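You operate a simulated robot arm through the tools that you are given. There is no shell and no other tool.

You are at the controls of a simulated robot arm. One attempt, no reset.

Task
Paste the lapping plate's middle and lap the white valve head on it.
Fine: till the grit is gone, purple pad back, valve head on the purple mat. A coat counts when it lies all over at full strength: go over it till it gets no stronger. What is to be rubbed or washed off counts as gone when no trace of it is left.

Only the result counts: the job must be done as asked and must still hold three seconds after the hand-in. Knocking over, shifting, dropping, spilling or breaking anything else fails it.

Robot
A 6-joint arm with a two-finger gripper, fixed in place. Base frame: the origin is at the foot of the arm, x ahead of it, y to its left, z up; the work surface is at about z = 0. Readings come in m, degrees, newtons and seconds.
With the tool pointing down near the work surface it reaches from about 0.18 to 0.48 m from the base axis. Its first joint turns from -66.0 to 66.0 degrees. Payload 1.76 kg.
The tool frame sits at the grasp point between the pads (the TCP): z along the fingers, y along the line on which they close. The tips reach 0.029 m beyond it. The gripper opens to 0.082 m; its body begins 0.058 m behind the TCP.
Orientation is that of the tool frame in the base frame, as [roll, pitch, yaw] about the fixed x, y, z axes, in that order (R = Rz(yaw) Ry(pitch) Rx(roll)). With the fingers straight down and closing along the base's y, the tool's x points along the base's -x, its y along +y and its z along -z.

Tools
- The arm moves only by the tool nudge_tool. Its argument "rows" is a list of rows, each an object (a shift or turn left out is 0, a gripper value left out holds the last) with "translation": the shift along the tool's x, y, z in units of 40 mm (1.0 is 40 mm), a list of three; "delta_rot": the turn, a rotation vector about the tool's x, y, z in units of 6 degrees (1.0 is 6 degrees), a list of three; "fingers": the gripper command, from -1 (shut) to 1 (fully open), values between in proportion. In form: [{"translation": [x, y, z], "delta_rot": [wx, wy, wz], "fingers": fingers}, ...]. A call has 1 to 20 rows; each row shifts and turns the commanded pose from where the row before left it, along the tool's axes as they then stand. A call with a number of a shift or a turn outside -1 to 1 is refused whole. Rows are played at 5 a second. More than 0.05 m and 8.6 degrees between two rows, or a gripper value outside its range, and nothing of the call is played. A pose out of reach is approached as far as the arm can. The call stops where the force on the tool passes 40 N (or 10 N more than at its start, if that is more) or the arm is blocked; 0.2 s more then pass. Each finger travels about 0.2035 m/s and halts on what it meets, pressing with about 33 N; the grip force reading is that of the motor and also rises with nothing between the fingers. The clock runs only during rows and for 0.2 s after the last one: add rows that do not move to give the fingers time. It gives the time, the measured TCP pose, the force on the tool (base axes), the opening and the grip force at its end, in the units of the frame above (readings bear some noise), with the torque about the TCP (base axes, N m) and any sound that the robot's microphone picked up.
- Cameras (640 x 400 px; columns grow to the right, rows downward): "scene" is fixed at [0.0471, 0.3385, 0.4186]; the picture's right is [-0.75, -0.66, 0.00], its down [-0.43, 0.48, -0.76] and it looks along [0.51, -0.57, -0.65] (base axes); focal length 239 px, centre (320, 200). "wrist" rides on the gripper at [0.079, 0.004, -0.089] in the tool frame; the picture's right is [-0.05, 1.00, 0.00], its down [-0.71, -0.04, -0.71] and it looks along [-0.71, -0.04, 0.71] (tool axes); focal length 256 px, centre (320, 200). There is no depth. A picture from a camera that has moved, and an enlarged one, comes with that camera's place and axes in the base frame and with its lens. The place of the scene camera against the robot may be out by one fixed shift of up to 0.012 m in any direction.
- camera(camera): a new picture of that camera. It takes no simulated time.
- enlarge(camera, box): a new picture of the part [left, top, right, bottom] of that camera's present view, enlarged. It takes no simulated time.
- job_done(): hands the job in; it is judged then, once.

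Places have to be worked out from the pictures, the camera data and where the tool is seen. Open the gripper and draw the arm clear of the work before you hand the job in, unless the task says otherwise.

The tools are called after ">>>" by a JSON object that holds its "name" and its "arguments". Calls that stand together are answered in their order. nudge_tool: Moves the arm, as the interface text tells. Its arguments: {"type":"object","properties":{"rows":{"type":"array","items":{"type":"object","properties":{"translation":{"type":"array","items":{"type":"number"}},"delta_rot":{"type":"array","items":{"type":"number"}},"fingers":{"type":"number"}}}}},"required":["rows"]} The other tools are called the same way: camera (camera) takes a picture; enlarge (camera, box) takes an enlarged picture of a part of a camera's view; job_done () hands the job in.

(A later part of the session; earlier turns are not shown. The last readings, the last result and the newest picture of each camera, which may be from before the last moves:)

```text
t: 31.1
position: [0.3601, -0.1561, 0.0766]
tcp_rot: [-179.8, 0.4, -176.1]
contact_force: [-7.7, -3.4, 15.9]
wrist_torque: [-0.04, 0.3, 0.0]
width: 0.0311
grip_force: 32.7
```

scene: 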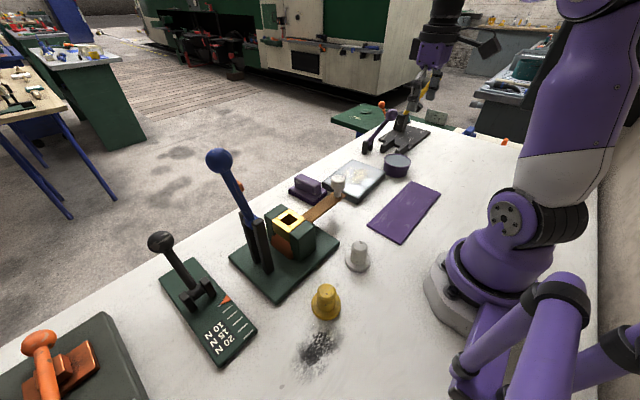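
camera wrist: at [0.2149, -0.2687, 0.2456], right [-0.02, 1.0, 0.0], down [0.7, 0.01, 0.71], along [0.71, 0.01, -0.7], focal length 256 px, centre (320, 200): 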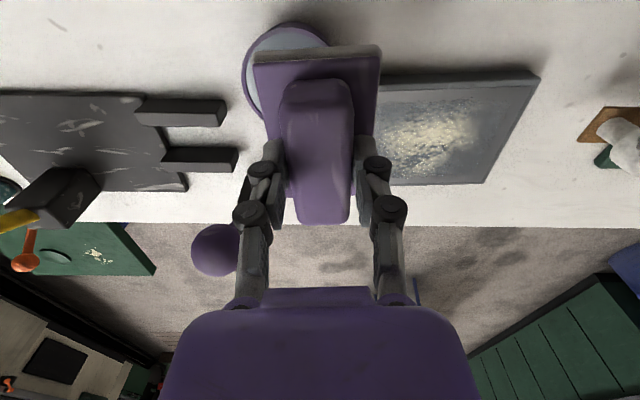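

15.9 N of contact; sweeping back and forth over the middle.

>>> {"name": "nudge_tool", "arguments": {"rows": [{"translation": [0, -0.28, 0]}, {"translation": [0, -0.28, 0]}, {"translation": [0, -0.28, 0]}, {"translation": [0, -0.28, 0]}, {"translation": [0, 0.28, 0]}, {"translation": [0, 0.28, 0]}, {"translation": [0, 0.28, 0]}, {"translation": [0, 0.28, 0]}, {"translation": [0, 0.28, 0]}, {"translation": [0, 0.28, 0]}, {"translation": [0, 0.28, 0]}, {"translation": [0, 0.28, 0]}, {"translation": [0, -0.28, 0]}, {"translation": [0, -0.28, 0]}, {"translation": [0, -0.28, 0]}, {"translation": [0, -0.28, 0]}, {"translation": [0, -0.28, 0]}, {"translation": [0, -0.28, 0]}, {"translation": [0, -0.28, 0]}, {"translation": [0, -0.28, 0]}]}}

>>> {"name": "enlarge", "arguments": {"camera": "scene", "box": [310, 130, 410, 210]}}

```text
t: 35.3
position: [0.3605, -0.1999, 0.0759]
tcp_rot: [-179.9, 0.3, -176.1]
contact_force: [-0.2, 11.0, 20.7]
wrist_torque: [0.33, -0.04, -0.02]
width: 0.0311
grip_force: 33.3
```

```text
5.00 times, centred on (360, 170) of scene
camera zoom: at [0.0471, 0.3385, 0.4186], right [-0.75, -0.66, 0.0], down [-0.43, 0.48, -0.76], along [0.51, -0.57, -0.65], focal length 1194 px, centre (120, 350)
```

zoom: 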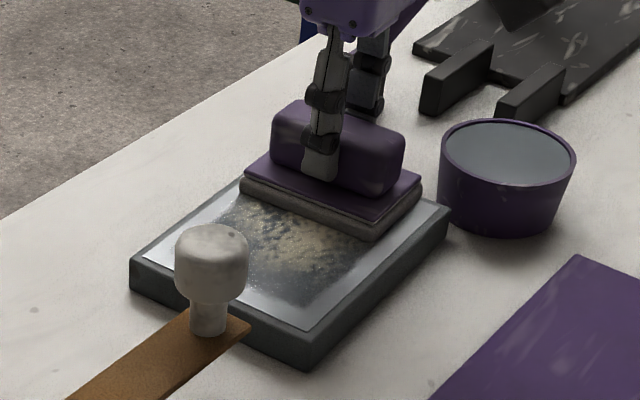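

The coat is darkening. Continuing the passes.

>>> {"name": "nudge_tool", "arguments": {"rows": [{"translation": [0, 0.28, -0.004]}, {"translation": [0, 0.28, 0]}, {"translation": [0, 0.28, 0]}, {"translation": [0, 0.28, 0]}, {"translation": [0, 0.28, 0]}, {"translation": [0, 0.28, 0]}, {"translation": [0, 0.28, 0]}, {"translation": [0, 0.28, 0]}, {"translation": [0, -0.28, 0]}, {"translation": [0, -0.28, 0]}, {"translation": [0, -0.28, 0]}, {"translation": [0, -0.28, 0]}, {"translation": [0, -0.28, 0]}, {"translation": [0, -0.28, 0]}, {"translation": [0, -0.28, 0]}, {"translation": [0, -0.28, 0]}, {"translation": [0, 0.28, 0]}, {"translation": [0, 0.28, 0]}, {"translation": [0, 0.28, 0]}, {"translation": [0, 0.28, 0]}]}}

>>> {"name": "nudge_tool", "arguments": {"rows": [{"translation": [0, 0, -0.3]}, {"translation": [0, 0, -0.6]}, {"translation": [0, 0, -0.8]}, {"translation": [0.5, -0.6, -0.3]}, {"translation": [0.5, -0.7, 0]}, {"translation": [0.5, -0.7, 0]}, {"translation": [0.3, -0.7, 0]}, {}]}}

>>> {"name": "enlarge", "arguments": {"camera": "scene", "box": [320, 155, 390, 200]}}

>>> {"name": "camera", "arguments": {"camera": "wrist"}}

```text
t: 39.5
position: [0.3585, -0.1562, 0.0759]
tcp_rot: [-179.7, 0.3, -176.0]
contact_force: [0.9, -5.7, 10.6]
wrist_torque: [-0.18, -0.1, -0.01]
width: 0.031
grip_force: 33.3
```

```text
t: 41.3
position: [0.2918, -0.2675, 0.1565]
tcp_rot: [-179.9, 0.3, -176.0]
contact_force: [0.0, -0.3, -1.0]
wrist_torque: [0.0, -0.02, 0.03]
width: 0.031
grip_force: 33.1
```

```text
8.89 times, centred on (355, 178) of scene
camera zoom: at [0.0471, 0.3384, 0.4187], right [-0.75, -0.66, 0.0], down [-0.43, 0.48, -0.76], along [0.51, -0.57, -0.65], focal length 2122 px, centre (9, 400)
```

zoom: 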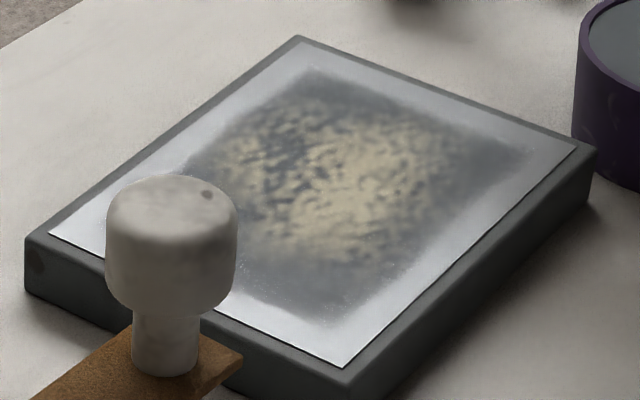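

```text
taken
camera wrist: at [0.2123, -0.2687, 0.2444], right [-0.02, 1.0, 0.0], down [0.7, 0.01, 0.71], along [0.71, 0.01, -0.7], focal length 256 px, centre (320, 200)
```

wrist: 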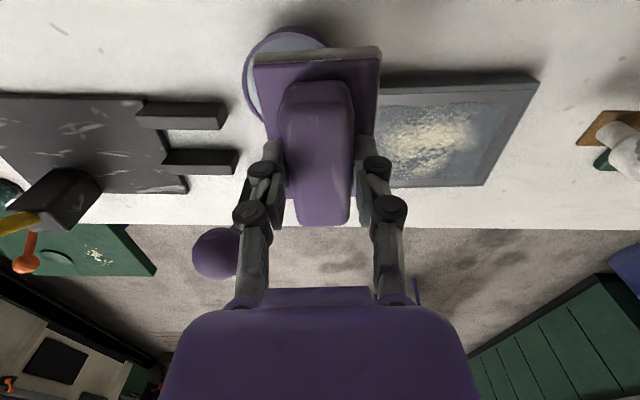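

The coat now covers the rectangle around the middle, with grit showing through. I'll reload the pad at the tub and make more passes, to see whether it still strengthens.

>>> {"name": "nudge_tool", "arguments": {"rows": [{"translation": [0.08, -0.5, 0]}, {"translation": [0, 0, 0.5]}, {"translation": [0, 0, 0.5]}, {"translation": [0, 0, 0.35]}, {"translation": [0, 0, 0.1]}, {"translation": [0, 0, 0.04]}, {}]}}

```text
t: 42.9
position: [0.2933, -0.2886, 0.0964]
tcp_rot: [-179.9, 0.3, -175.9]
contact_force: [0.2, 0.6, -1.1]
wrist_torque: [-0.02, -0.01, 0.02]
width: 0.0309
grip_force: 32.7
```

>>> {"name": "nudge_tool", "arguments": {"rows": [{"translation": [0.05, 0, 0.0125]}, {"translation": [0, 0, 0.0125]}, {"translation": [0, 0, 0.0125]}, {}]}}

```text
t: 43.9
position: [0.2905, -0.2896, 0.0952]
tcp_rot: [-179.9, 0.2, -176.0]
contact_force: [0.3, 0.9, -0.4]
wrist_torque: [0.02, -0.02, 0.01]
width: 0.0311
grip_force: 33.4
```

>>> {"name": "nudge_tool", "arguments": {"rows": [{"translation": [0, 0, 0.0125]}, {"translation": [0, 0, 0.0125]}, {}]}}

```text
t: 44.7
position: [0.2904, -0.2892, 0.0944]
tcp_rot: [-179.8, 0.3, -175.9]
contact_force: [-1.4, -0.1, 4.9]
wrist_torque: [0.17, -0.05, 0.02]
width: 0.0309
grip_force: 33.2
```

>>> {"name": "nudge_tool", "arguments": {"rows": [{}, {"translation": [0, 0, -0.2]}, {"translation": [0, 0, -0.6]}, {"translation": [0, 0, -0.6]}, {"translation": [-0.388, 0.64, 0]}, {"translation": [-0.388, 0.64, 0]}, {"translation": [-0.388, 0.64, 0]}, {"translation": [-0.388, 0.64, 0]}, {"translation": [-0.388, 0.64, 0]}, {"translation": [0, 0, 0.7]}, {"translation": [0, 0, 0.7]}, {"translation": [0, 0, 0.35]}, {"translation": [0, 0, 0.05]}, {}]}}

>>> {"name": "enlarge", "arguments": {"camera": "scene", "box": [310, 130, 410, 210]}}

```text
t: 47.7
position: [0.3592, -0.1572, 0.0781]
tcp_rot: [-179.8, 0.3, -175.9]
contact_force: [-0.1, -0.8, 0.1]
wrist_torque: [-0.03, 0.01, 0.0]
width: 0.0309
grip_force: 32.8
```

```text
5.00 times, centred on (360, 170) of scene
camera zoom: at [0.0471, 0.3385, 0.4186], right [-0.75, -0.66, 0.0], down [-0.43, 0.48, -0.76], along [0.51, -0.57, -0.65], focal length 1194 px, centre (120, 350)
```

zoom: 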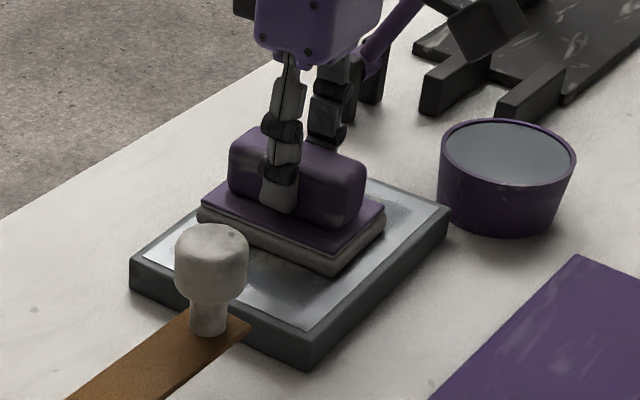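

>>> {"name": "nudge_tool", "arguments": {"rows": [{"translation": [0, 0, 0.025]}, {"translation": [0, 0, 0.025]}, {"translation": [0, 0, 0.0125]}, {}]}}

```text
t: 48.7
position: [0.3594, -0.1575, 0.0764]
tcp_rot: [-179.8, 0.4, -176.0]
contact_force: [-3.9, 0.8, 15.6]
wrist_torque: [0.11, 0.23, -0.02]
width: 0.0311
grip_force: 33.1
```

15.6 N; sweeping with small offsets nearer and farther so the coat is even.

>>> {"name": "nudge_tool", "arguments": {"rows": [{"translation": [-0.2, -0.28, 0]}, {"translation": [0, -0.28, 0]}, {"translation": [0, -0.28, 0]}, {"translation": [0, -0.28, 0]}, {"translation": [0, 0.28, 0]}, {"translation": [0, 0.28, 0]}, {"translation": [0, 0.28, 0]}, {"translation": [0, 0.28, 0]}, {"translation": [0, 0.28, 0]}, {"translation": [0, 0.28, 0]}, {"translation": [0, 0.28, 0]}, {"translation": [0, 0.28, 0]}, {"translation": [0.4, -0.28, 0]}, {"translation": [0, -0.28, 0]}, {"translation": [0, -0.28, 0]}, {"translation": [0, -0.28, 0]}, {"translation": [0, -0.28, 0]}, {"translation": [0, -0.28, 0]}, {"translation": [0, -0.28, 0]}, {"translation": [0, -0.28, 0]}]}}

>>> {"name": "nudge_tool", "arguments": {"rows": [{"translation": [0, 0.28, 0]}, {"translation": [0, 0.28, 0]}, {"translation": [0, 0.28, 0]}, {"translation": [0, 0.28, 0]}, {"translation": [0, 0.28, 0]}, {"translation": [0, 0.28, 0]}, {"translation": [0, 0.28, 0]}, {"translation": [0, 0.28, 0]}, {"translation": [-0.2, -0.28, 0]}, {"translation": [0, -0.28, 0]}, {"translation": [0, -0.28, 0]}, {"translation": [0, -0.28, 0]}, {"translation": [0, -0.28, 0]}, {"translation": [0, -0.28, 0]}, {"translation": [0, -0.28, 0]}, {"translation": [0, -0.28, 0]}, {"translation": [0, 0.28, 0]}, {"translation": [0, 0.28, 0]}, {"translation": [0, 0.28, 0]}, {"translation": [0, 0.28, 0]}]}}

>>> {"name": "nudge_tool", "arguments": {"rows": [{"translation": [0, 0, -0.3]}, {"translation": [0, 0, -0.6]}, {"translation": [0, 0, -0.8]}, {"translation": [0.5, -0.6, -0.3]}, {"translation": [0.5, -0.7, 0]}, {"translation": [0.5, -0.7, 0]}, {"translation": [0.3, -0.7, 0]}, {}]}}

>>> {"name": "enlarge", "arguments": {"camera": "scene", "box": [320, 155, 390, 200]}}

>>> {"name": "camera", "arguments": {"camera": "wrist"}}

```text
t: 52.9
position: [0.355, -0.2017, 0.0742]
tcp_rot: [-179.8, 0.3, -175.9]
contact_force: [-1.4, 14.2, 30.7]
wrist_torque: [0.45, 0.01, -0.02]
width: 0.0309
grip_force: 32.8
```

```text
t: 57.1
position: [0.3593, -0.1564, 0.0739]
tcp_rot: [-179.8, 0.2, -176.0]
contact_force: [0.5, -0.1, 0.2]
wrist_torque: [-0.03, 0.05, 0.0]
width: 0.0311
grip_force: 32.9
```

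```text
t: 58.9
position: [0.2957, -0.27, 0.1547]
tcp_rot: [-179.8, 0.3, -176.0]
contact_force: [0.9, -0.1, -1.3]
wrist_torque: [-0.01, 0.0, 0.02]
width: 0.0308
grip_force: 33.4
```

```text
8.89 times, centred on (355, 178) of scene
camera zoom: at [0.0471, 0.3384, 0.4187], right [-0.75, -0.66, 0.0], down [-0.43, 0.48, -0.76], along [0.51, -0.57, -0.65], focal length 2122 px, centre (9, 400)
```

zoom: 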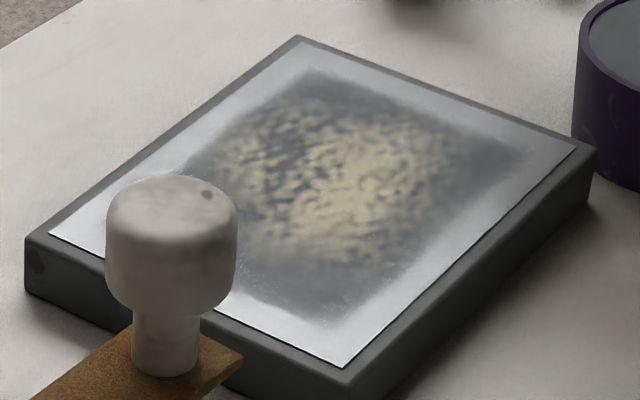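

```text
taken
camera wrist: at [0.2149, -0.2713, 0.2427], right [-0.02, 1.0, 0.0], down [0.7, 0.01, 0.71], along [0.71, 0.01, -0.7], focal length 256 px, centre (320, 200)
```

wrist: 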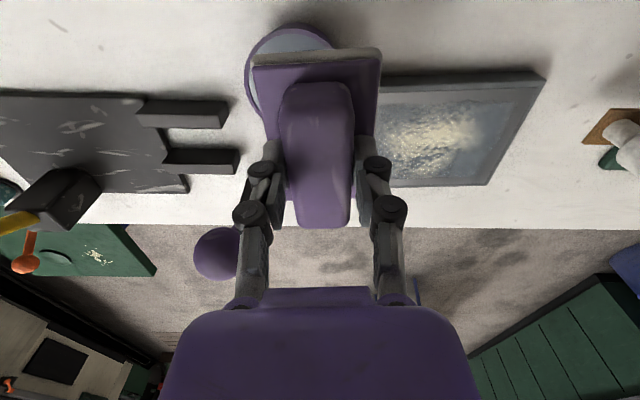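

>>> {"name": "enlarge", "arguments": {"camera": "wrist", "box": [370, 60, 560, 190]}}

>>> {"name": "enlarge", "arguments": {"camera": "wrist", "box": [230, 20, 410, 230]}}

```text
3.08 times, centred on (465, 125) of wrist
camera zoom: at [0.2149, -0.2713, 0.2427], right [-0.02, 1.0, 0.0], down [0.7, 0.01, 0.71], along [0.71, 0.01, -0.7], focal length 788 px, centre (-126, 431)
```

zoom: 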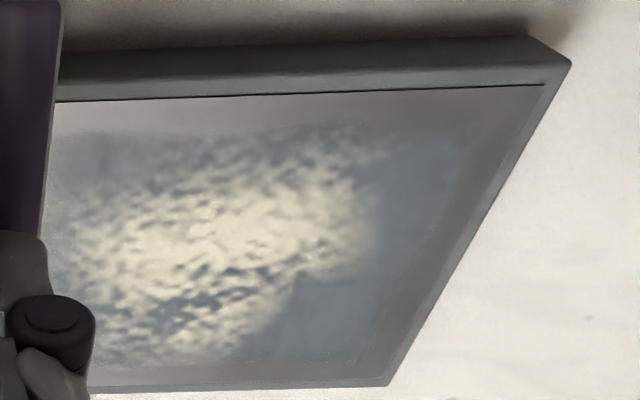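

```text
1.90 times, centred on (320, 125) of wrist
camera zoom: at [0.2149, -0.2713, 0.2427], right [-0.02, 1.0, 0.0], down [0.7, 0.01, 0.71], along [0.71, 0.01, -0.7], focal length 488 px, centre (320, 343)
```

zoom: 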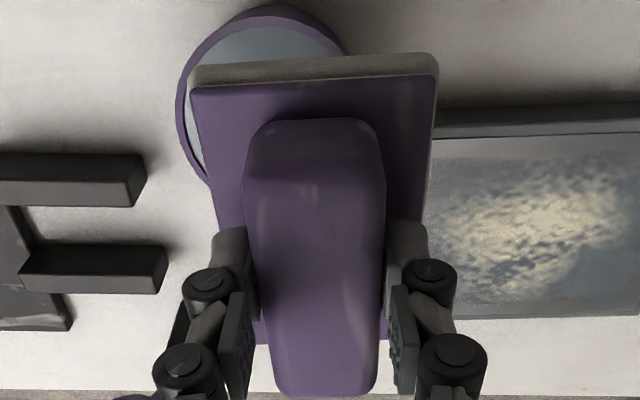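

The coat now fills a crisp rectangle and barely changed since the last look, but contact was lost late in the last set (the pad slid up slightly in the grip). I'll do one more verified set with steady force.

>>> {"name": "nudge_tool", "arguments": {"rows": [{"translation": [-0.3, 0.7, 0]}, {"translation": [-0.5, 0.7, 0]}, {"translation": [-0.5, 0.7, 0]}, {"translation": [-0.5, 0.6, 0.3]}, {"translation": [0, 0, 0.8]}, {"translation": [0, 0, 0.6]}, {"translation": [0, 0, 0.2]}, {"translation": [0, 0, 0.1]}, {}]}}

>>> {"name": "nudge_tool", "arguments": {"rows": [{"translation": [0, 0, 0.0125]}, {"translation": [0, 0, 0.0125]}, {}]}}

```text
t: 60.9
position: [0.36, -0.1564, 0.0758]
tcp_rot: [-179.9, 0.2, -176.1]
contact_force: [0.3, 0.0, -1.6]
wrist_torque: [0.0, -0.02, 0.01]
width: 0.0311
grip_force: 32.8
```

```text
t: 61.7
position: [0.3586, -0.1564, 0.076]
tcp_rot: [-179.8, 0.3, -176.0]
contact_force: [-4.4, -0.1, 11.1]
wrist_torque: [0.1, 0.35, 0.02]
width: 0.031
grip_force: 32.6
```

>>> {"name": "nudge_tool", "arguments": {"rows": [{"translation": [0, -0.28, 0.01]}, {"translation": [0, -0.28, 0]}, {"translation": [0, -0.28, 0]}, {"translation": [0, -0.28, 0]}, {"translation": [-0.2, 0.28, 0]}, {"translation": [0, 0.28, 0]}, {"translation": [0, 0.28, 0]}, {"translation": [0, 0.28, 0]}, {"translation": [0, 0.28, 0]}, {"translation": [0, 0.28, 0]}, {"translation": [0, 0.28, 0]}, {"translation": [0, 0.28, 0]}, {"translation": [0, -0.28, 0]}, {"translation": [0, -0.28, 0]}, {"translation": [0, -0.28, 0]}, {"translation": [0, -0.28, 0]}]}}

>>> {"name": "nudge_tool", "arguments": {"rows": [{}]}}

```text
t: 65.1
position: [0.3678, -0.1557, 0.074]
tcp_rot: [-179.9, 0.3, -175.9]
contact_force: [0.3, 14.6, 28.7]
wrist_torque: [0.5, -0.02, -0.03]
width: 0.031
grip_force: 32.9
```

```text
t: 65.5
position: [0.3676, -0.1556, 0.0736]
tcp_rot: [-179.8, 0.4, -175.9]
contact_force: [1.9, 13.5, 28.4]
wrist_torque: [0.43, -0.03, 0.09]
width: 0.0312
grip_force: 33.0
```

28 N holding. Now the near-side offset passes.

>>> {"name": "nudge_tool", "arguments": {"rows": [{"translation": [0.2, -0.28, -0.006]}, {"translation": [0.2, -0.28, 0]}, {"translation": [0, -0.28, 0]}, {"translation": [0, -0.28, 0]}, {"translation": [0, 0.28, 0]}, {"translation": [0, 0.28, 0]}, {"translation": [0, 0.28, 0]}, {"translation": [0, 0.28, 0]}, {"translation": [0, 0.28, 0]}, {"translation": [0, 0.28, 0]}, {"translation": [0, 0.28, 0]}, {"translation": [0, 0.28, 0]}, {"translation": [0, -0.28, 0]}, {"translation": [0, -0.28, 0]}, {"translation": [0, -0.28, 0]}, {"translation": [-0.2, -0.28, 0]}]}}

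>>> {"name": "nudge_tool", "arguments": {"rows": [{"translation": [0, 0, -0.3]}, {"translation": [0, 0, -0.6]}, {"translation": [0, 0, -0.8]}, {"translation": [0.5, -0.6, -0.3]}, {"translation": [0.5, -0.7, 0]}, {"translation": [0.5, -0.7, 0]}, {"translation": [0.3, -0.7, 0]}, {}]}}

>>> {"name": "enlarge", "arguments": {"camera": "scene", "box": [320, 155, 390, 200]}}

>>> {"name": "enlarge", "arguments": {"camera": "wrist", "box": [370, 60, 560, 190]}}

```text
t: 68.9
position: [0.3593, -0.1568, 0.0736]
tcp_rot: [-179.9, 0.2, -176.0]
contact_force: [-0.3, -0.8, -0.4]
wrist_torque: [0.0, 0.05, -0.04]
width: 0.031
grip_force: 32.9
```

```text
t: 70.7
position: [0.2941, -0.2679, 0.1556]
tcp_rot: [-179.8, 0.3, -176.0]
contact_force: [-0.3, 0.1, -0.9]
wrist_torque: [0.01, -0.02, 0.01]
width: 0.0312
grip_force: 33.1
```

```text
8.89 times, centred on (355, 178) of scene
camera zoom: at [0.0471, 0.3384, 0.4187], right [-0.75, -0.66, 0.0], down [-0.43, 0.48, -0.76], along [0.51, -0.57, -0.65], focal length 2122 px, centre (9, 400)
```

zoom: 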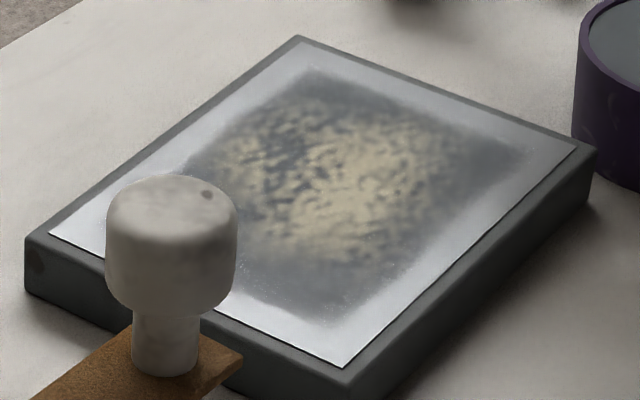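

```text
3.08 times, centred on (465, 125) of wrist
camera zoom: at [0.2148, -0.2697, 0.2432], right [-0.02, 1.0, 0.0], down [0.7, 0.01, 0.71], along [0.71, 0.01, -0.7], focal length 788 px, centre (-126, 431)
```

zoom: 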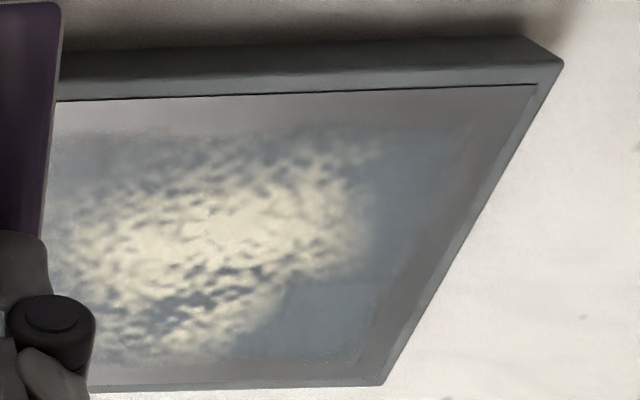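

>>> {"name": "enlarge", "arguments": {"camera": "wrist", "box": [430, 90, 530, 190]}}

>>> {"name": "enlarge", "arguments": {"camera": "scene", "box": [340, 175, 370, 197]}}

```text
4.00 times, centred on (480, 140) of wrist
camera zoom: at [0.2148, -0.2697, 0.2432], right [-0.02, 1.0, 0.0], down [0.7, 0.01, 0.71], along [0.71, 0.01, -0.7], focal length 1024 px, centre (-320, 440)
```

zoom: 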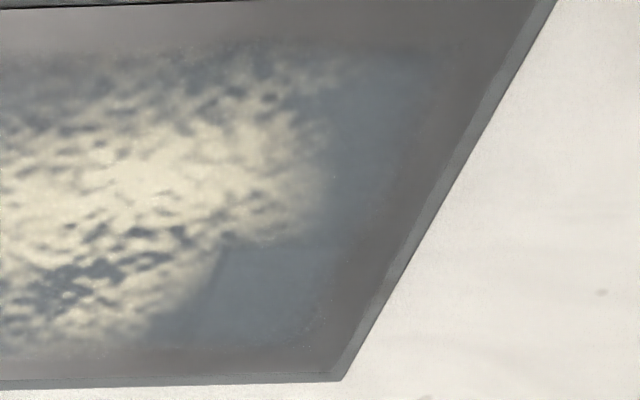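

```text
16.00 times, centred on (355, 186) of scene
camera zoom: at [0.0471, 0.3384, 0.4187], right [-0.75, -0.66, 0.0], down [-0.43, 0.48, -0.76], along [0.51, -0.57, -0.65], focal length 3820 px, centre (-240, 424)
```

zoom: 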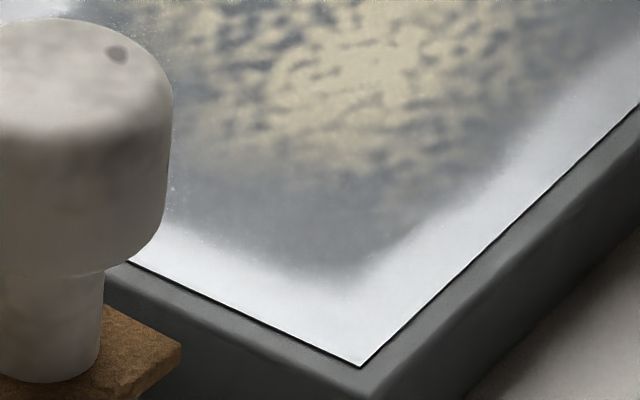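

The coat looks even; the line seen by the wrist camera is a reflection. To be sure of full strength I'll reload once more and do a final set with checked contact.

>>> {"name": "nudge_tool", "arguments": {"rows": [{"translation": [0.13, -0.5, 0]}, {"translation": [0, 0, 0.5]}, {"translation": [0, 0, 0.5]}, {"translation": [0, 0, 0.35]}, {"translation": [0, 0, 0.1]}, {"translation": [0, 0, 0.04]}, {}]}}

>>> {"name": "nudge_tool", "arguments": {"rows": [{"translation": [0, 0, 0.0125]}, {"translation": [0, 0, 0.0125]}, {"translation": [0, 0, 0.0125]}, {}]}}

```text
t: 72.3
position: [0.2912, -0.289, 0.0933]
tcp_rot: [-180.0, 0.3, -176.1]
contact_force: [-0.3, -1.0, -1.6]
wrist_torque: [-0.02, 0.0, 0.02]
width: 0.0309
grip_force: 32.6
```

```text
t: 73.3
position: [0.2911, -0.2888, 0.0925]
tcp_rot: [-179.8, 0.3, -176.0]
contact_force: [0.0, -1.2, -1.4]
wrist_torque: [0.03, 0.01, -0.01]
width: 0.0309
grip_force: 32.9
```

>>> {"name": "nudge_tool", "arguments": {"rows": [{"translation": [0, 0, 0.0125]}, {"translation": [0, 0, 0.0125]}, {}]}}

```text
t: 74.1
position: [0.2898, -0.2885, 0.0931]
tcp_rot: [-179.8, 0.3, -176.1]
contact_force: [0.0, 0.1, 0.2]
wrist_torque: [-0.03, -0.02, 0.0]
width: 0.0311
grip_force: 32.9
```

>>> {"name": "nudge_tool", "arguments": {"rows": [{"translation": [0, 0, 0.0125]}, {"translation": [0, 0, 0.0125]}, {}]}}

```text
t: 74.9
position: [0.2907, -0.2896, 0.0916]
tcp_rot: [-179.7, 0.3, -176.0]
contact_force: [-8.2, 2.2, 22.4]
wrist_torque: [0.16, 0.47, -0.01]
width: 0.031
grip_force: 32.7
```

Touching the paste at TCP z≈0.092 (the pad has slid about 2.5 mm up in the grip). Lifting and returning to the plate.

>>> {"name": "nudge_tool", "arguments": {"rows": [{}, {"translation": [0, 0, -0.2]}, {"translation": [0, 0, -0.6]}, {"translation": [0, 0, -0.6]}, {"translation": [-0.388, 0.64, 0]}, {"translation": [-0.388, 0.64, 0]}, {"translation": [-0.388, 0.64, 0]}, {"translation": [-0.388, 0.64, 0]}, {"translation": [-0.388, 0.64, 0]}, {"translation": [0, 0, 0.7]}, {"translation": [0, 0, 0.7]}, {"translation": [0, 0, 0.35]}, {"translation": [0, 0, 0.04]}, {}]}}

>>> {"name": "nudge_tool", "arguments": {"rows": [{"translation": [0, 0, 0.0125]}, {"translation": [0, 0, 0.0125]}, {}]}}

```text
t: 77.9
position: [0.3602, -0.1559, 0.0757]
tcp_rot: [-179.8, 0.3, -176.0]
contact_force: [0.3, 0.1, 0.0]
wrist_torque: [0.02, 0.0, -0.01]
width: 0.0312
grip_force: 32.4
```

```text
t: 78.7
position: [0.3592, -0.1565, 0.0747]
tcp_rot: [-179.9, 0.3, -176.1]
contact_force: [0.0, 0.1, -0.9]
wrist_torque: [0.01, 0.06, 0.01]
width: 0.0308
grip_force: 32.6
```

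>>> {"name": "nudge_tool", "arguments": {"rows": [{"translation": [0, 0, 0.0125]}, {"translation": [0, 0, 0.0125]}, {}]}}

```text
t: 79.5
position: [0.3588, -0.1562, 0.0737]
tcp_rot: [-179.9, 0.2, -176.0]
contact_force: [-0.9, 0.4, 1.7]
wrist_torque: [0.09, 0.0, 0.04]
width: 0.0308
grip_force: 32.9
```

Just touching. I'll press about 1 mm more and sweep with checks.

>>> {"name": "nudge_tool", "arguments": {"rows": [{"translation": [0.1, -0.28, 0.022]}, {"translation": [0.1, -0.28, 0]}, {"translation": [0, -0.28, 0]}, {"translation": [0, -0.28, 0]}, {"translation": [0, 0.28, 0]}, {"translation": [0, 0.28, 0]}, {"translation": [0, 0.28, 0]}, {"translation": [0, 0.28, 0]}, {"translation": [0, 0.28, 0]}, {"translation": [0, 0.28, 0]}, {"translation": [0, 0.28, 0]}, {"translation": [0, 0.28, 0]}]}}

>>> {"name": "nudge_tool", "arguments": {"rows": [{"translation": [0, -0.28, 0]}, {"translation": [0, -0.28, 0]}, {"translation": [0, -0.28, 0]}, {"translation": [0, -0.28, 0]}, {"translation": [0, -0.28, 0]}, {"translation": [0, -0.28, 0]}, {"translation": [0, -0.28, 0]}, {"translation": [0, -0.28, 0]}]}}

```text
t: 80.4
position: [0.3556, -0.1935, 0.0727]
tcp_rot: [-179.7, 0.5, -175.8]
contact_force: [-1.4, -0.5, 6.1]
wrist_torque: [-0.09, 0.27, 0.02]
width: 0.0312
grip_force: 32.8
stopped in row 4: the force on the tool passed its limit at 44 N (the readings are from after the stop); the commanded pose is now the measured one
```

```text
t: 82.2
position: [0.3604, -0.2834, 0.0739]
tcp_rot: [-179.8, 0.5, -175.8]
contact_force: [0.0, -1.0, -0.9]
wrist_torque: [0.0, -0.01, 0.01]
width: 0.0314
grip_force: 32.4
```

The first sweep stopped early on force, so the second one carried the pad past the plate edge. I'll look at once before any further move.

>>> {"name": "camera", "arguments": {"camera": "wrist"}}

>>> {"name": "enlarge", "arguments": {"camera": "scene", "box": [320, 100, 440, 200]}}

```text
taken
camera wrist: at [0.2809, -0.2847, 0.1611], right [-0.02, 1.0, 0.0], down [0.7, 0.02, 0.71], along [0.71, 0.01, -0.7], focal length 256 px, centre (320, 200)
```

wrist: 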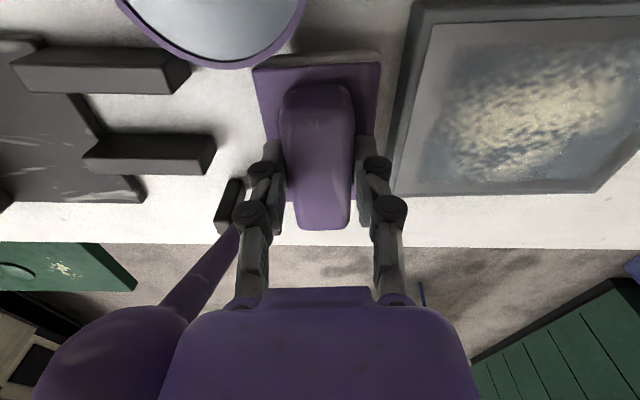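

```text
4.00 times, centred on (380, 150) of scene
camera zoom: at [0.0471, 0.3385, 0.4187], right [-0.75, -0.66, 0.0], down [-0.43, 0.48, -0.76], along [0.51, -0.57, -0.65], focal length 955 px, centre (80, 400)
```

zoom: 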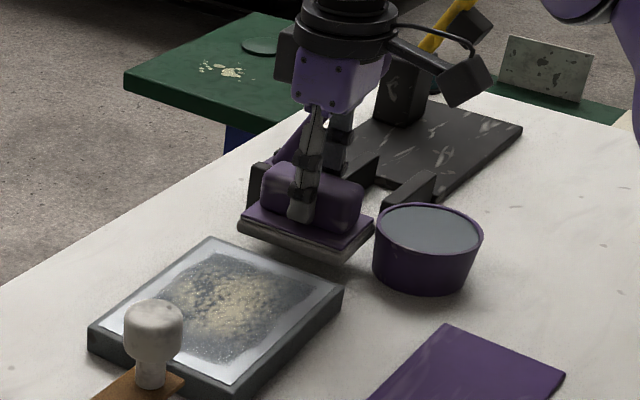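

The pad nudged the tub: in the scene view the tub has moved about 3 cm from its original place (rim centre from roughly [0.290, -0.287] to about [0.278, -0.32]). I'll back the pad away from it (+y, slightly +x), lift, and then assess; I'll need to put the tub back.

>>> {"name": "nudge_tool", "arguments": {"rows": [{"translation": [-0.05, 0.15, -0.02]}, {"translation": [-0.05, 0.25, -0.05]}, {"translation": [0, 0.2, -0.3]}, {"translation": [0, 0.2, -0.5]}, {"translation": [0, 0.3, -0.6]}, {"translation": [0, 0.3, -0.6]}, {}]}}

>>> {"name": "camera", "arguments": {"camera": "wrist"}}

>>> {"name": "camera", "arguments": {"camera": "scene"}}

>>> {"name": "enlarge", "arguments": {"camera": "scene", "box": [280, 140, 420, 228]}}

>>> {"name": "enlarge", "arguments": {"camera": "scene", "box": [320, 60, 480, 160]}}

```text
t: 83.8
position: [0.3622, -0.2265, 0.156]
tcp_rot: [-179.7, 0.4, -175.8]
contact_force: [0.3, 0.2, -1.4]
wrist_torque: [-0.01, -0.03, -0.04]
width: 0.0313
grip_force: 32.9
```

```text
taken
camera wrist: at [0.2819, -0.2282, 0.2446], right [-0.02, 1.0, 0.0], down [0.7, 0.02, 0.71], along [0.71, 0.01, -0.7], focal length 256 px, centre (320, 200)
```

wrist: 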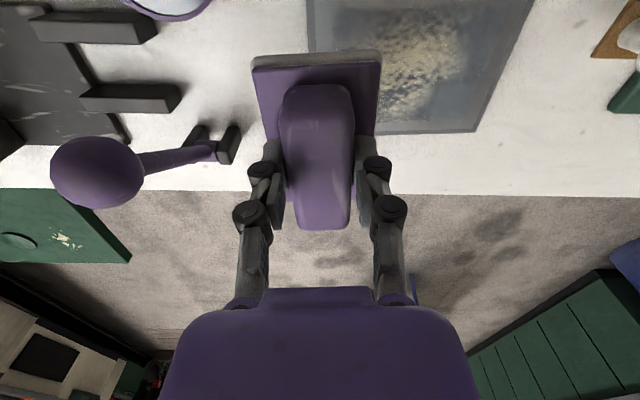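

```text
taken
```

scene: 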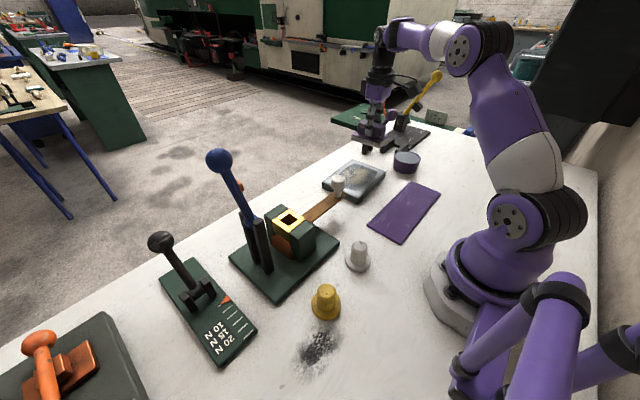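

```text
4.55 times, centred on (350, 184) of scene
camera zoom: at [0.0471, 0.3385, 0.4186], right [-0.75, -0.66, 0.0], down [-0.43, 0.48, -0.76], along [0.51, -0.57, -0.65], focal length 1085 px, centre (184, 273)
```

zoom: 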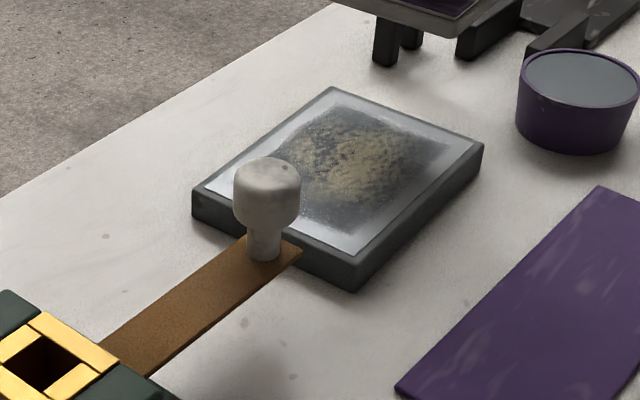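

```text
4.00 times, centred on (400, 110) of scene
camera zoom: at [0.0471, 0.3385, 0.4186], right [-0.75, -0.66, 0.0], down [-0.43, 0.48, -0.76], along [0.51, -0.57, -0.65], focal length 955 px, centre (0, 560)
```

zoom: 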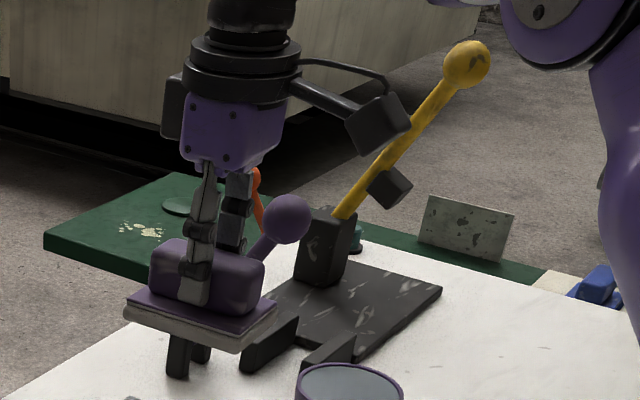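

Only the tub moved (about [-0.012, -0.038] m); plate, lever and slab are where they were. I'll finish the coat first with shorter, checked strokes, and afterwards push the tub back to its original spot.

>>> {"name": "nudge_tool", "arguments": {"rows": [{"translation": [0, 0.6, 0]}, {"translation": [0, 0.6, 0]}, {"translation": [-0.05, 0.56, 0]}, {"translation": [0, 0, 0.7]}, {"translation": [0, 0, 0.7]}, {"translation": [0, 0, 0.5]}, {"translation": [0, 0, 0.05]}, {}]}}

```text
t: 85.6
position: [0.3578, -0.1554, 0.0783]
tcp_rot: [-179.8, 0.4, -175.8]
contact_force: [0.5, -1.2, -1.5]
wrist_torque: [0.0, 0.02, -0.02]
width: 0.0308
grip_force: 33.2
```

>>> {"name": "nudge_tool", "arguments": {"rows": [{"translation": [0, 0, 0.025]}, {"translation": [0, 0, 0.025]}, {"translation": [0, 0, 0.025]}, {"translation": [0, 0, 0.0125]}, {"translation": [0, 0, 0.0125]}, {}]}}

```text
t: 87.0
position: [0.3596, -0.1555, 0.0745]
tcp_rot: [-179.8, 0.4, -175.8]
contact_force: [0.0, 0.7, -1.2]
wrist_torque: [0.01, 0.02, 0.02]
width: 0.0311
grip_force: 33.3
```

>>> {"name": "nudge_tool", "arguments": {"rows": [{"translation": [0, 0, 0.0125]}, {"translation": [0, 0, 0.0125]}, {"translation": [0, 0, 0.0125]}, {}]}}

```text
t: 88.0
position: [0.3573, -0.1556, 0.0727]
tcp_rot: [-179.8, 0.5, -175.8]
contact_force: [-6.5, 6.6, 27.3]
wrist_torque: [0.32, 0.29, 0.05]
width: 0.0313
grip_force: 33.5
```

27 N; easing to around 15–18 N and sweeping one way.

>>> {"name": "nudge_tool", "arguments": {"rows": [{"translation": [0.1, -0.2, -0.018]}, {"translation": [0.1, -0.28, 0]}, {"translation": [0, -0.28, 0]}, {"translation": [0, -0.28, 0]}, {}]}}

```text
t: 89.2
position: [0.353, -0.1999, 0.0735]
tcp_rot: [-180.0, 0.5, -175.8]
contact_force: [-0.6, 2.5, 5.0]
wrist_torque: [0.01, -0.12, 0.04]
width: 0.0308
grip_force: 32.5
```

>>> {"name": "nudge_tool", "arguments": {"rows": [{"translation": [0, 0.28, 0.012]}, {"translation": [0, 0.28, 0]}, {"translation": [0, 0.28, 0]}, {"translation": [0, 0.28, 0]}, {"translation": [0, 0.28, 0]}, {"translation": [0, 0.28, 0]}, {"translation": [0, 0.28, 0]}, {"translation": [0, 0.25, 0]}, {}]}}

```text
t: 91.2
position: [0.3459, -0.1108, 0.0738]
tcp_rot: [-179.7, 0.6, -176.0]
contact_force: [1.0, -8.8, 22.4]
wrist_torque: [-0.24, 0.03, -0.01]
width: 0.0312
grip_force: 32.5
```

>>> {"name": "nudge_tool", "arguments": {"rows": [{"translation": [-0.2, -0.2, -0.006]}, {"translation": [-0.2, -0.28, 0]}, {"translation": [0, -0.28, 0]}, {"translation": [0, -0.28, 0]}, {"translation": [0, -0.28, 0]}, {"translation": [0, -0.28, 0]}, {"translation": [0, -0.28, 0]}, {"translation": [0, -0.25, 0]}, {}]}}

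```text
t: 91.6
position: [0.3516, -0.1144, 0.0734]
tcp_rot: [179.9, 0.3, -175.5]
contact_force: [0.0, 0.0, 3.6]
wrist_torque: [-0.04, 0.17, 0.04]
width: 0.0313
grip_force: 33.2
stopped in row 1: the force on the tool passed its limit at 40 N (the readings are from after the stop); the commanded pose is now the measured one
```

It stopped on a friction peak with 3.6 N remaining. I'll continue the stroke from here with a light press.

>>> {"name": "nudge_tool", "arguments": {"rows": [{"translation": [-0.1, -0.2, 0.006]}, {"translation": [-0.1, -0.27, 0]}, {"translation": [0, -0.27, 0]}, {"translation": [0, -0.27, 0]}, {"translation": [0, -0.27, 0]}, {"translation": [0, -0.27, 0]}, {"translation": [0, -0.27, 0]}, {"translation": [0, -0.27, 0]}, {}]}}

```text
t: 93.6
position: [0.3643, -0.1974, 0.0723]
tcp_rot: [180.0, 0.3, -175.5]
contact_force: [-0.1, 7.0, 14.9]
wrist_torque: [0.2, 0.0, 0.05]
width: 0.031
grip_force: 32.8
```

Good, 15 N. One stroke back the other way, then lift and compare.

>>> {"name": "nudge_tool", "arguments": {"rows": [{"translation": [0, 0.27, 0]}, {"translation": [0, 0.27, 0]}, {"translation": [0, 0.27, 0]}, {"translation": [0, 0.27, 0]}, {"translation": [0, 0.27, 0]}, {"translation": [0, 0.27, 0]}, {"translation": [0, 0.27, 0]}, {"translation": [0, 0.27, 0]}, {}]}}

```text
t: 95.6
position: [0.3601, -0.1108, 0.0724]
tcp_rot: [179.9, 0.3, -175.6]
contact_force: [1.4, -10.9, 23.7]
wrist_torque: [-0.35, -0.13, -0.09]
width: 0.031
grip_force: 33.3
```

>>> {"name": "nudge_tool", "arguments": {"rows": [{"translation": [0, 0, -0.3]}, {"translation": [0, 0, -0.6]}, {"translation": [0, 0, -0.6]}, {"translation": [0, 0, -0.6]}, {"translation": [-0.415, 0.495, 0]}, {"translation": [-0.415, 0.495, 0]}, {"translation": [-0.415, 0.495, 0]}, {"translation": [-0.415, 0.495, 0]}, {}]}}

>>> {"name": "enlarge", "arguments": {"camera": "scene", "box": [320, 155, 390, 200]}}

>>> {"name": "camera", "arguments": {"camera": "wrist"}}

>>> {"name": "enlarge", "arguments": {"camera": "scene", "box": [260, 90, 400, 200]}}

```text
t: 97.6
position: [0.4192, -0.0246, 0.1579]
tcp_rot: [-179.9, 0.2, -175.6]
contact_force: [0.6, -0.7, -0.6]
wrist_torque: [-0.03, -0.01, 0.01]
width: 0.0309
grip_force: 32.9
```

```text
8.89 times, centred on (355, 178) of scene
camera zoom: at [0.0471, 0.3385, 0.4186], right [-0.75, -0.66, 0.0], down [-0.43, 0.48, -0.76], along [0.51, -0.57, -0.65], focal length 2122 px, centre (9, 400)
```

zoom: 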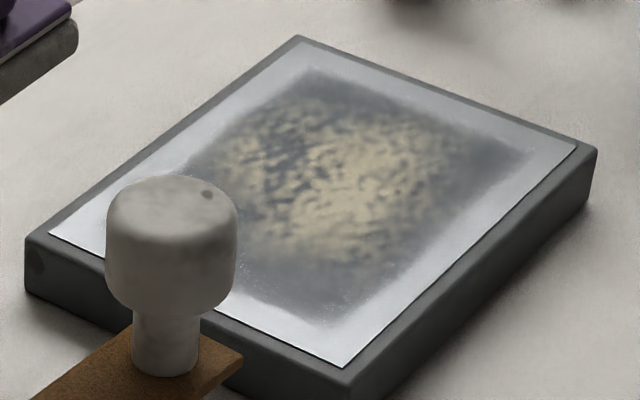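

```text
taken
camera wrist: at [0.339, -0.027, 0.2461], right [-0.02, 1.0, 0.0], down [0.7, 0.02, 0.71], along [0.71, 0.02, -0.7], focal length 256 px, centre (320, 200)
```

wrist: 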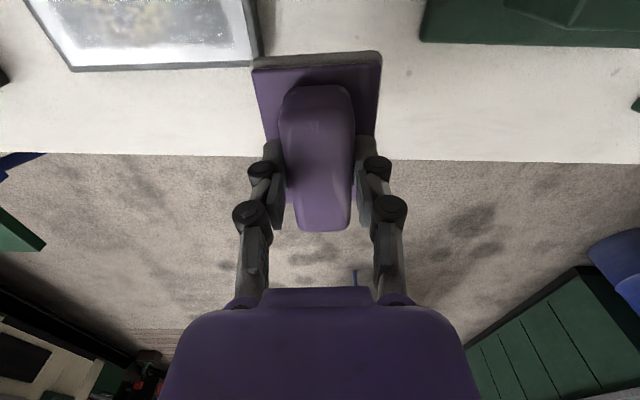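

```text
3.64 times, centred on (330, 145) of scene
camera zoom: at [0.0471, 0.3385, 0.4186], right [-0.75, -0.66, 0.0], down [-0.43, 0.48, -0.76], along [0.51, -0.57, -0.65], focal length 868 px, centre (284, 400)
```

zoom: 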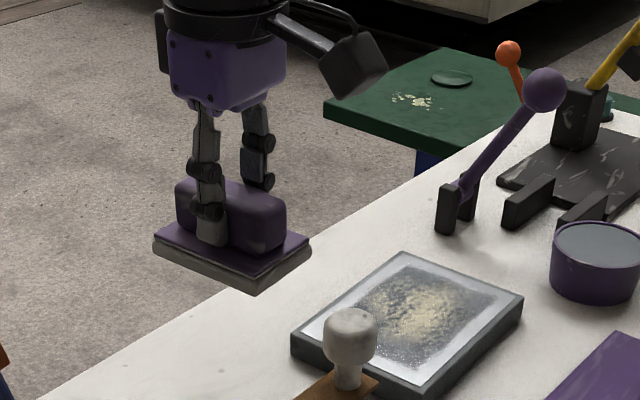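

No further change, so the coat is at full strength. Now I'll take the pad back to its place, lowering to just above the table first.

>>> {"name": "nudge_tool", "arguments": {"rows": [{"translation": [0, -0.04, 0.6]}, {"translation": [0, 0, 0.6]}, {"translation": [0, 0, 0.6]}, {"translation": [0, 0, 0.4]}, {"translation": [0, 0, 0.2]}, {}]}}

>>> {"name": "enlarge", "arguments": {"camera": "scene", "box": [280, 140, 420, 228]}}

>>> {"name": "camera", "arguments": {"camera": "wrist"}}

```text
t: 99.0
position: [0.4182, -0.027, 0.0613]
tcp_rot: [179.9, 0.2, -175.6]
contact_force: [-0.7, -0.1, -0.6]
wrist_torque: [-0.03, -0.01, 0.0]
width: 0.031
grip_force: 33.2
```

```text
4.55 times, centred on (350, 184) of scene
camera zoom: at [0.0471, 0.3385, 0.4186], right [-0.75, -0.66, 0.0], down [-0.43, 0.48, -0.76], along [0.51, -0.57, -0.65], focal length 1085 px, centre (184, 273)
```

zoom: 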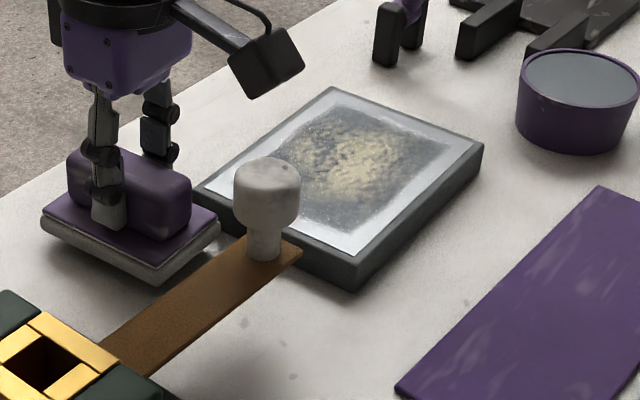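

```text
taken
camera wrist: at [0.3372, -0.0296, 0.1489], right [-0.02, 1.0, 0.0], down [0.7, 0.02, 0.71], along [0.71, 0.02, -0.7], focal length 256 px, centre (320, 200)
```

wrist: 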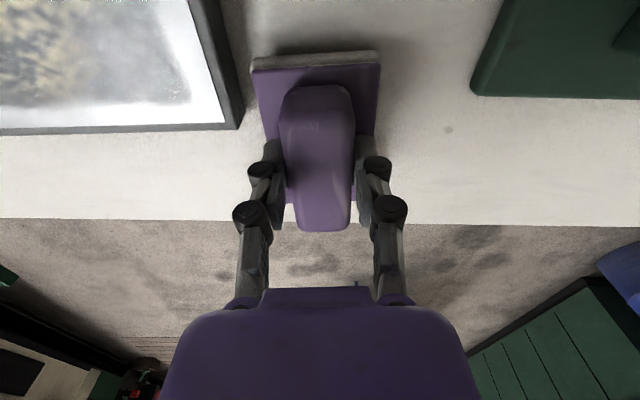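

The pad's outline matches its original place apart from height. Lowering in small steps until it touches.

>>> {"name": "nudge_tool", "arguments": {"rows": [{"translation": [0, 0, 0.05]}, {"translation": [0, 0, 0.05]}, {"translation": [0, 0, 0.05]}, {"translation": [0, 0, 0.025]}, {}]}}

```text
t: 100.2
position: [0.4186, -0.0272, 0.0539]
tcp_rot: [-179.9, 0.3, -175.4]
contact_force: [-0.1, 0.0, -1.0]
wrist_torque: [0.01, 0.02, 0.0]
width: 0.0312
grip_force: 33.0
```

>>> {"name": "nudge_tool", "arguments": {"rows": [{"translation": [0, 0, 0.0125]}, {"translation": [0, 0, 0.0125]}, {"translation": [0, 0, 0.0125]}, {}]}}

```text
t: 101.2
position: [0.4166, -0.0271, 0.0521]
tcp_rot: [180.0, 0.1, -175.6]
contact_force: [-0.7, -0.4, -1.5]
wrist_torque: [-0.03, 0.03, 0.03]
width: 0.0309
grip_force: 33.0
```

>>> {"name": "nudge_tool", "arguments": {"rows": [{"translation": [0, 0, 0.0125]}, {"translation": [0, 0, 0.0125]}, {}]}}

```text
t: 102.0
position: [0.4189, -0.0272, 0.0505]
tcp_rot: [-180.0, 0.2, -175.6]
contact_force: [0.6, 0.3, 0.0]
wrist_torque: [0.0, 0.01, -0.01]
width: 0.0311
grip_force: 33.1
```

>>> {"name": "nudge_tool", "arguments": {"rows": [{"translation": [0, 0, 0.0125]}, {"translation": [0, 0, 0.0125]}, {}]}}

```text
t: 102.8
position: [0.4189, -0.0272, 0.0506]
tcp_rot: [-180.0, 0.4, -175.5]
contact_force: [-6.1, 0.4, 15.3]
wrist_torque: [0.02, 0.21, -0.01]
width: 0.031
grip_force: 33.2
```

It is on the table now. Comparing outline with the start picture before letting go.

>>> {"name": "enlarge", "arguments": {"camera": "scene", "box": [280, 140, 420, 228]}}

>>> {"name": "enlarge", "arguments": {"camera": "scene", "box": [300, 160, 380, 210]}}

```text
4.55 times, centred on (350, 184) of scene
camera zoom: at [0.0471, 0.3385, 0.4187], right [-0.75, -0.66, 0.0], down [-0.43, 0.48, -0.76], along [0.51, -0.57, -0.65], focal length 1085 px, centre (184, 273)
```

zoom: 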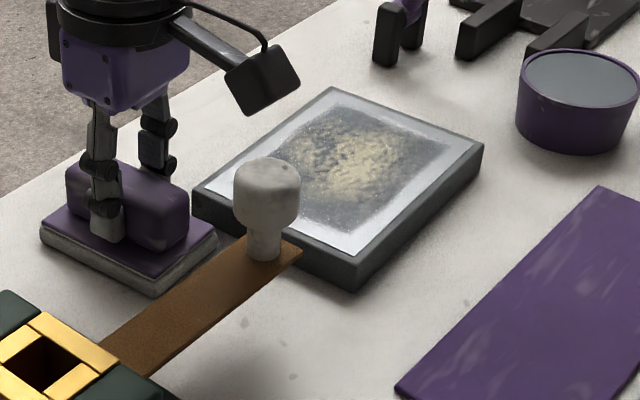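

```text
8.00 times, centred on (340, 185) of scene
camera zoom: at [0.0471, 0.3385, 0.4187], right [-0.75, -0.66, 0.0], down [-0.43, 0.48, -0.76], along [0.51, -0.57, -0.65], focal length 1910 px, centre (160, 320)
```

zoom: 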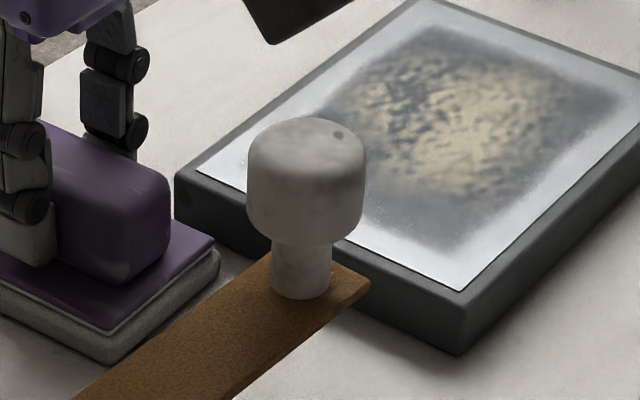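

The outline matches within a pixel or two. I'll ease the pressure, open partway, and lift clear.

>>> {"name": "nudge_tool", "arguments": {"rows": [{"translation": [0, 0, -0.02]}, {"fingers": 0.25}, {}, {"translation": [0, 0, -0.1]}, {"translation": [0, 0, -0.4]}, {"translation": [0, 0, -0.6]}, {"translation": [0, 0, -0.6]}, {"translation": [0, 0, -0.6]}, {}]}}

>>> {"name": "enlarge", "arguments": {"camera": "scene", "box": [280, 140, 420, 228]}}

>>> {"name": "camera", "arguments": {"camera": "wrist"}}

```text
t: 104.8
position: [0.4177, -0.0264, 0.1435]
tcp_rot: [-180.0, 0.1, -175.6]
contact_force: [0.2, -0.7, -1.2]
wrist_torque: [0.03, 0.04, 0.02]
width: 0.0514
grip_force: 0.1
```

```text
4.55 times, centred on (350, 184) of scene
camera zoom: at [0.0471, 0.3385, 0.4186], right [-0.75, -0.66, 0.0], down [-0.43, 0.48, -0.76], along [0.51, -0.57, -0.65], focal length 1085 px, centre (184, 273)
```

zoom: 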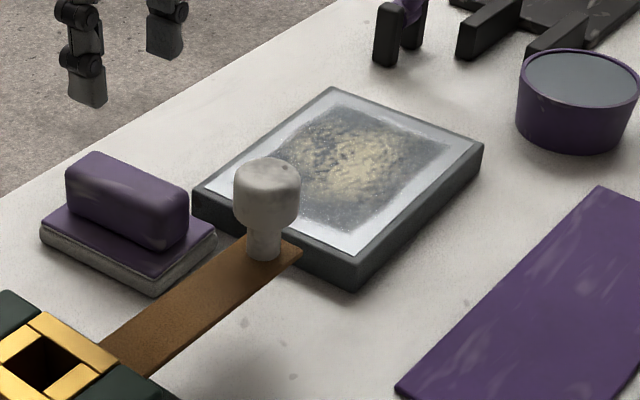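

```text
taken
camera wrist: at [0.3378, -0.0291, 0.2317], right [-0.02, 1.0, 0.0], down [0.7, 0.02, 0.71], along [0.71, 0.02, -0.7], focal length 256 px, centre (320, 200)
```

wrist: 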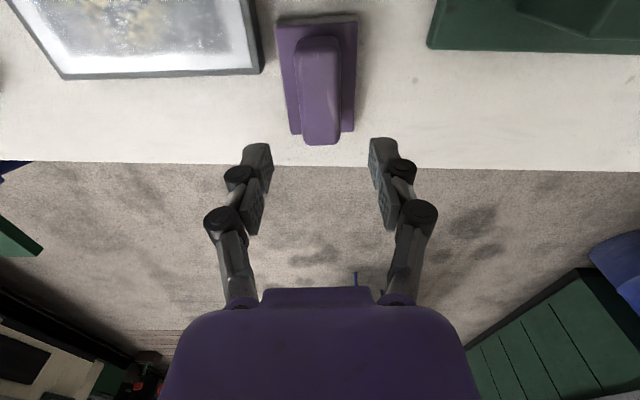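

The pad is back where it was. Next the white valve head, which I place near [0.186, 0.068]; I'll rise, move over with the camera tilted down and measure it.

>>> {"name": "nudge_tool", "arguments": {"rows": [{"translation": [0, 0, -0.95]}, {"translation": [0, 0, -0.95]}, {"translation": [0.76, 0.44, 0], "fingers": 0.25}, {"translation": [0.76, 0.44, 0]}, {"translation": [0.76, 0.44, 0]}, {"translation": [0.76, 0.44, 0]}, {"translation": [0.76, 0.44, 0]}, {"delta_rot": [0, 1, 0]}, {"delta_rot": [0, 1, 0]}, {"delta_rot": [0, 1, 0]}, {"delta_rot": [0, 1, 0]}, {"delta_rot": [0, 1, 0]}, {}]}}

>>> {"name": "camera", "arguments": {"camera": "wrist"}}

>>> {"name": "camera", "arguments": {"camera": "scene"}}

```text
t: 107.6
position: [0.2634, 0.0447, 0.2178]
tcp_rot: [-178.8, -26.0, -175.8]
contact_force: [0.9, -0.2, -0.7]
wrist_torque: [-0.02, 0.02, -0.01]
width: 0.0512
grip_force: 0.0
out of reach, approached as far as the arm can: row 10
```

```text
taken
camera wrist: at [0.2303, 0.0479, 0.332], right [-0.03, 1.0, -0.04], down [0.94, 0.05, 0.33], along [0.33, -0.03, -0.94], focal length 256 px, centre (320, 200)
```

wrist: 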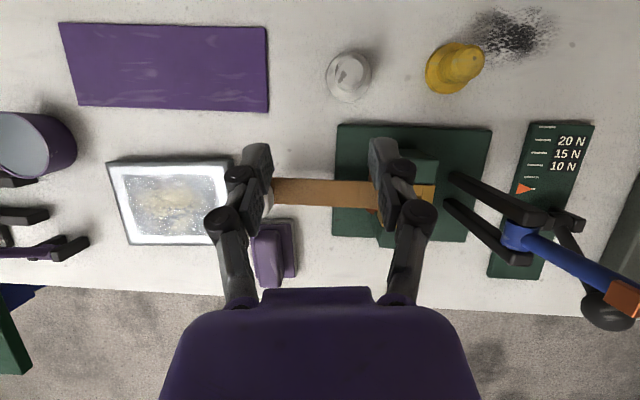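

```text
taken
```

scene: 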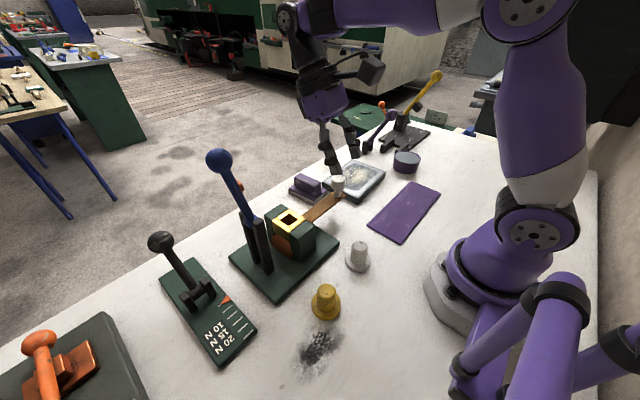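

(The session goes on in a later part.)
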